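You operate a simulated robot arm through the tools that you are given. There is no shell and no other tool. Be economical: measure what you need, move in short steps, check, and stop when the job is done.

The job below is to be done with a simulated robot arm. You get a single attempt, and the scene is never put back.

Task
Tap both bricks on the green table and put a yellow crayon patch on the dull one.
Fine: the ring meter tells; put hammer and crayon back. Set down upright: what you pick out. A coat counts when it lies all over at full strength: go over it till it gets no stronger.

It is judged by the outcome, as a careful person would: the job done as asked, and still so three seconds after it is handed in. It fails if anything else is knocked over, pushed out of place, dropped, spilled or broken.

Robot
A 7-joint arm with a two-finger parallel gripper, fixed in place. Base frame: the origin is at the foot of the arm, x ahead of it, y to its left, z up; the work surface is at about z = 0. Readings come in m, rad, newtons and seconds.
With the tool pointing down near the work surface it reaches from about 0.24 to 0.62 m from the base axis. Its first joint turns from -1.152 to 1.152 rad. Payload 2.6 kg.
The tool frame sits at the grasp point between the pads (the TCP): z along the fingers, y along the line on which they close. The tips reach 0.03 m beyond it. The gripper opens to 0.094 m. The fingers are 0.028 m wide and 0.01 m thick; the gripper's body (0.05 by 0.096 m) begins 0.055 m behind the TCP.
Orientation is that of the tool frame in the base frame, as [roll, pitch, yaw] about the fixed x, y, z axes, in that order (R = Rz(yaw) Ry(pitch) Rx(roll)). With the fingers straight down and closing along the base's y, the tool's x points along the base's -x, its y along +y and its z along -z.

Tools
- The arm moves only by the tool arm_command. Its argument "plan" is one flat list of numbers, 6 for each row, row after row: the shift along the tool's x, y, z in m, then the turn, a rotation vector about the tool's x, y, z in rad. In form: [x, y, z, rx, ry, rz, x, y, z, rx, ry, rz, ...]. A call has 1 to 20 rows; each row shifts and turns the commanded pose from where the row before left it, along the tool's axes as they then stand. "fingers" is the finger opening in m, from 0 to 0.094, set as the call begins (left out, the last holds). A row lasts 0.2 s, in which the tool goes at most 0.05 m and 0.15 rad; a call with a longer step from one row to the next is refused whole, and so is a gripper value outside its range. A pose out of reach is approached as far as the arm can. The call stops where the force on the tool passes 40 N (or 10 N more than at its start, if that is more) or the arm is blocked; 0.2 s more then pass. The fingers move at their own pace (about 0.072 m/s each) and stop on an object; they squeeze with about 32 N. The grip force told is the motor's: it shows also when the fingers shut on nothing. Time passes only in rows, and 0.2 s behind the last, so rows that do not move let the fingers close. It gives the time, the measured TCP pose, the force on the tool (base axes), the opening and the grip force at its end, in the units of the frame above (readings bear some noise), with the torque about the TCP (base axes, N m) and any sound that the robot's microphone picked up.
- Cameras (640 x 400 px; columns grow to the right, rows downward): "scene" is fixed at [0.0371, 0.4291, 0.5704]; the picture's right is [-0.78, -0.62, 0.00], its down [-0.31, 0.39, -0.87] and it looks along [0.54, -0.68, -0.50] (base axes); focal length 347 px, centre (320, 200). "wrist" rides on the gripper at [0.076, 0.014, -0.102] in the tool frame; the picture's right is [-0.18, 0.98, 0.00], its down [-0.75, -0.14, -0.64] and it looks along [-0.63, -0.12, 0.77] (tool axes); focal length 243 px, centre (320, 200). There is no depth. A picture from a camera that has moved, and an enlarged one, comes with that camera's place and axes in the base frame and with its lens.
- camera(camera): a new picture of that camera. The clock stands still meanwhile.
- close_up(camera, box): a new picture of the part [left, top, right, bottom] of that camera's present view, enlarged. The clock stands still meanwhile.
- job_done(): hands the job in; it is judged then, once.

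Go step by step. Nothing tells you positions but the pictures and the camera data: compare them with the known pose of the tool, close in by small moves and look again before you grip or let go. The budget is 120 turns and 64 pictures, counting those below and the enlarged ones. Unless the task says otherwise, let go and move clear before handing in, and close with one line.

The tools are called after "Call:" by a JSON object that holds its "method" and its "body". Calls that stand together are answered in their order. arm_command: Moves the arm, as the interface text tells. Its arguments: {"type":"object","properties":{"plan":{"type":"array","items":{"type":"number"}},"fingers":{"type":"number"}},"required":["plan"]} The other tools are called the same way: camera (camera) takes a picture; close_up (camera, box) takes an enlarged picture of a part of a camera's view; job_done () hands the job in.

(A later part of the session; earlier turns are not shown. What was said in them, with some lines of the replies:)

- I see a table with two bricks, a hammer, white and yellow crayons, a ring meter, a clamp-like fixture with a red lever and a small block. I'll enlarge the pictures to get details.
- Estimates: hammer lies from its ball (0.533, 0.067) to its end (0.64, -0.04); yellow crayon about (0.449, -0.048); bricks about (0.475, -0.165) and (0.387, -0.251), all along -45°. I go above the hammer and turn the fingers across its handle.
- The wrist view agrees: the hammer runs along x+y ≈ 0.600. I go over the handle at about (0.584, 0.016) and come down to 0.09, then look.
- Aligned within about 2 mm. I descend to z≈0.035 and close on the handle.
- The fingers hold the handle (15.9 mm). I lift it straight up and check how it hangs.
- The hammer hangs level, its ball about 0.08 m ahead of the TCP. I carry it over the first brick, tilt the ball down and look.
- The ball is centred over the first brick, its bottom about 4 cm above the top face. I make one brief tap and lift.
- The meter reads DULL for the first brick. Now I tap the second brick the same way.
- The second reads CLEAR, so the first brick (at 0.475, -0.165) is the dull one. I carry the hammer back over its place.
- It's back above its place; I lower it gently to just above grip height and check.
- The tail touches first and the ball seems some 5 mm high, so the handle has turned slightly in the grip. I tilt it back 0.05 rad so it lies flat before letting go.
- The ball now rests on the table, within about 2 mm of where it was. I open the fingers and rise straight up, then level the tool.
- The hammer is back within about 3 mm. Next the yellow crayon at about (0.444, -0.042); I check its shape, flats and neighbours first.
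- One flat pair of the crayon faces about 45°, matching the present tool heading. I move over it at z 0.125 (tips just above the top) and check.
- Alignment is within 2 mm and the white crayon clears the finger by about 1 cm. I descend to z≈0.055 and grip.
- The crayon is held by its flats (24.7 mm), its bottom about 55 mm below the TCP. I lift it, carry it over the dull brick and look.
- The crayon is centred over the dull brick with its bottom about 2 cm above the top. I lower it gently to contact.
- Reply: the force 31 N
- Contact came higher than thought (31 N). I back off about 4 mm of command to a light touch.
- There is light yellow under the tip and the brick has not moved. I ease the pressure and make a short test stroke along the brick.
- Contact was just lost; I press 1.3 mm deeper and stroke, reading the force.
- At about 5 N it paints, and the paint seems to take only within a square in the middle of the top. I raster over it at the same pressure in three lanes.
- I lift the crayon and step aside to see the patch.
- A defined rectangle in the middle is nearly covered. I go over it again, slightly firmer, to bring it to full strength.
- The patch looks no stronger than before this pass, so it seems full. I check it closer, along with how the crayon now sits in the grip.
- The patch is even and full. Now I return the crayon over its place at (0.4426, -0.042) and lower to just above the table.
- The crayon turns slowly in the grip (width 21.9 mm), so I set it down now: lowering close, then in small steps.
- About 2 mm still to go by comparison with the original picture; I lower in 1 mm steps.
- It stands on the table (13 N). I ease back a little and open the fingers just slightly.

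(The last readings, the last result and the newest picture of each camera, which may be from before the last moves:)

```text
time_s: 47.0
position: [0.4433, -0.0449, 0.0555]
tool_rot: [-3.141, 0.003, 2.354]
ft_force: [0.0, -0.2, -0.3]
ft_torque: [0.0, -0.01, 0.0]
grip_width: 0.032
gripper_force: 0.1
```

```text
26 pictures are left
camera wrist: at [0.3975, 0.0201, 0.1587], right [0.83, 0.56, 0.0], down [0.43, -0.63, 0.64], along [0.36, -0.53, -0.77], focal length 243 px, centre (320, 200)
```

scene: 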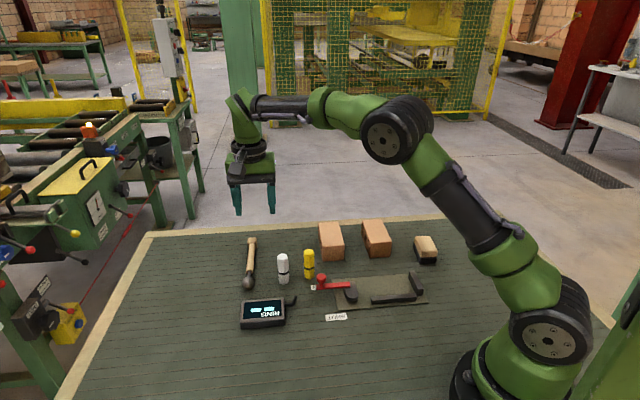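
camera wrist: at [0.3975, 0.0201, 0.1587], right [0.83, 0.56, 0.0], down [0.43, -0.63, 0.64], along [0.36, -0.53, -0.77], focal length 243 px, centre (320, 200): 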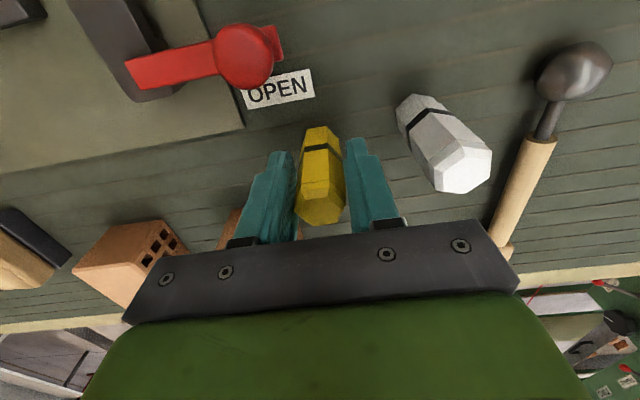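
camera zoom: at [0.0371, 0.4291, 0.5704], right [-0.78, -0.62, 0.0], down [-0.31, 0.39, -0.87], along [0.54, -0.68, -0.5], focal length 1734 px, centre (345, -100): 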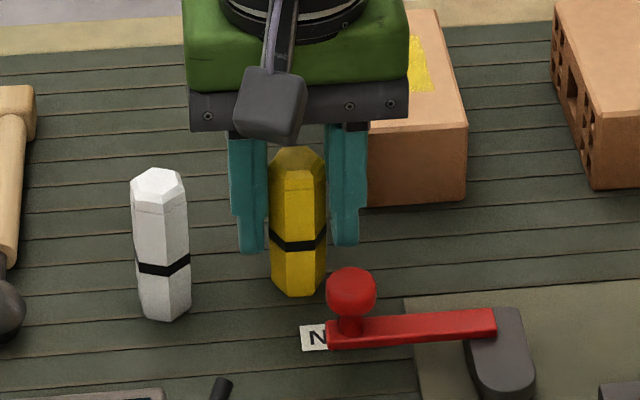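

The crayon stands upright by itself at its place. I open a bit more and rise straight up.

Call:
{"method": "arm_command", "body": {"plan": [0, 0, 0, 0, 0, 0, 0, 0, -0.02, 0, 0, 0, 0, 0, -0.03, 0, 0, 0, 0, 0, -0.045, 0, 0, 0, 0, 0, -0.045, 0, 0, 0, 0, 0, -0.03, 0, 0, 0], "fingers": 0.044}}

Call:
{"method": "camera", "body": {"camera": "scene"}}

Call:
{"method": "close_up", "body": {"camera": "scene", "box": [220, 210, 400, 340]}}

```text
time_s: 48.4
position: [0.4419, -0.0432, 0.2272]
tool_rot: [-3.141, 0.002, 2.355]
ft_force: [0.0, -0.5, 0.3]
ft_torque: [-0.04, 0.01, 0.03]
grip_width: 0.0439
gripper_force: 0.1
```

```text
25 pictures are left
```

scene: 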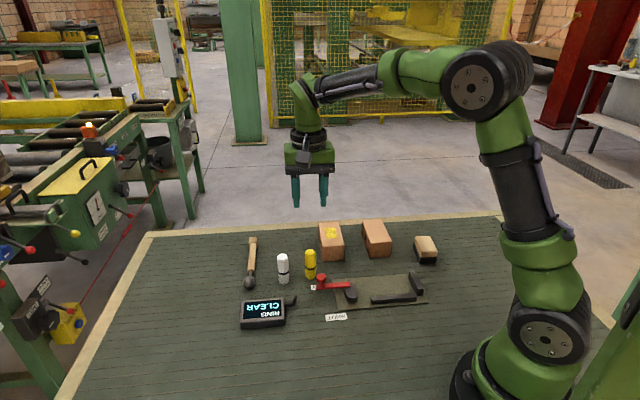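

```text
3.08 times, centred on (310, 275) of scene
camera zoom: at [0.0371, 0.4291, 0.5704], right [-0.78, -0.62, 0.0], down [-0.31, 0.39, -0.87], along [0.54, -0.68, -0.5], focal length 1067 px, centre (351, -31)
```

zoom: 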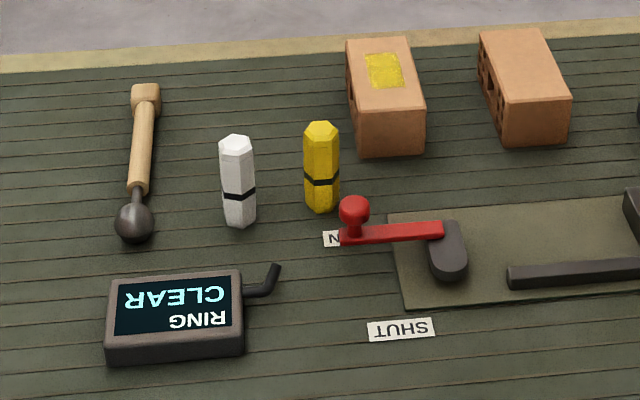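

The dull brick carries a full yellow patch. The crayon stands upright at its place, the hammer lies at its own, and everything else is unmoved, so I hand in.

Call:
{"method": "job_done", "body": {}}

```text
The job is handed in.
```

I tapped both bricks: the one nearer the crayons read DULL and now has a full yellow patch on top, the other read CLEAR, and the hammer and upright crayon are back within about 3 mm of where they were.
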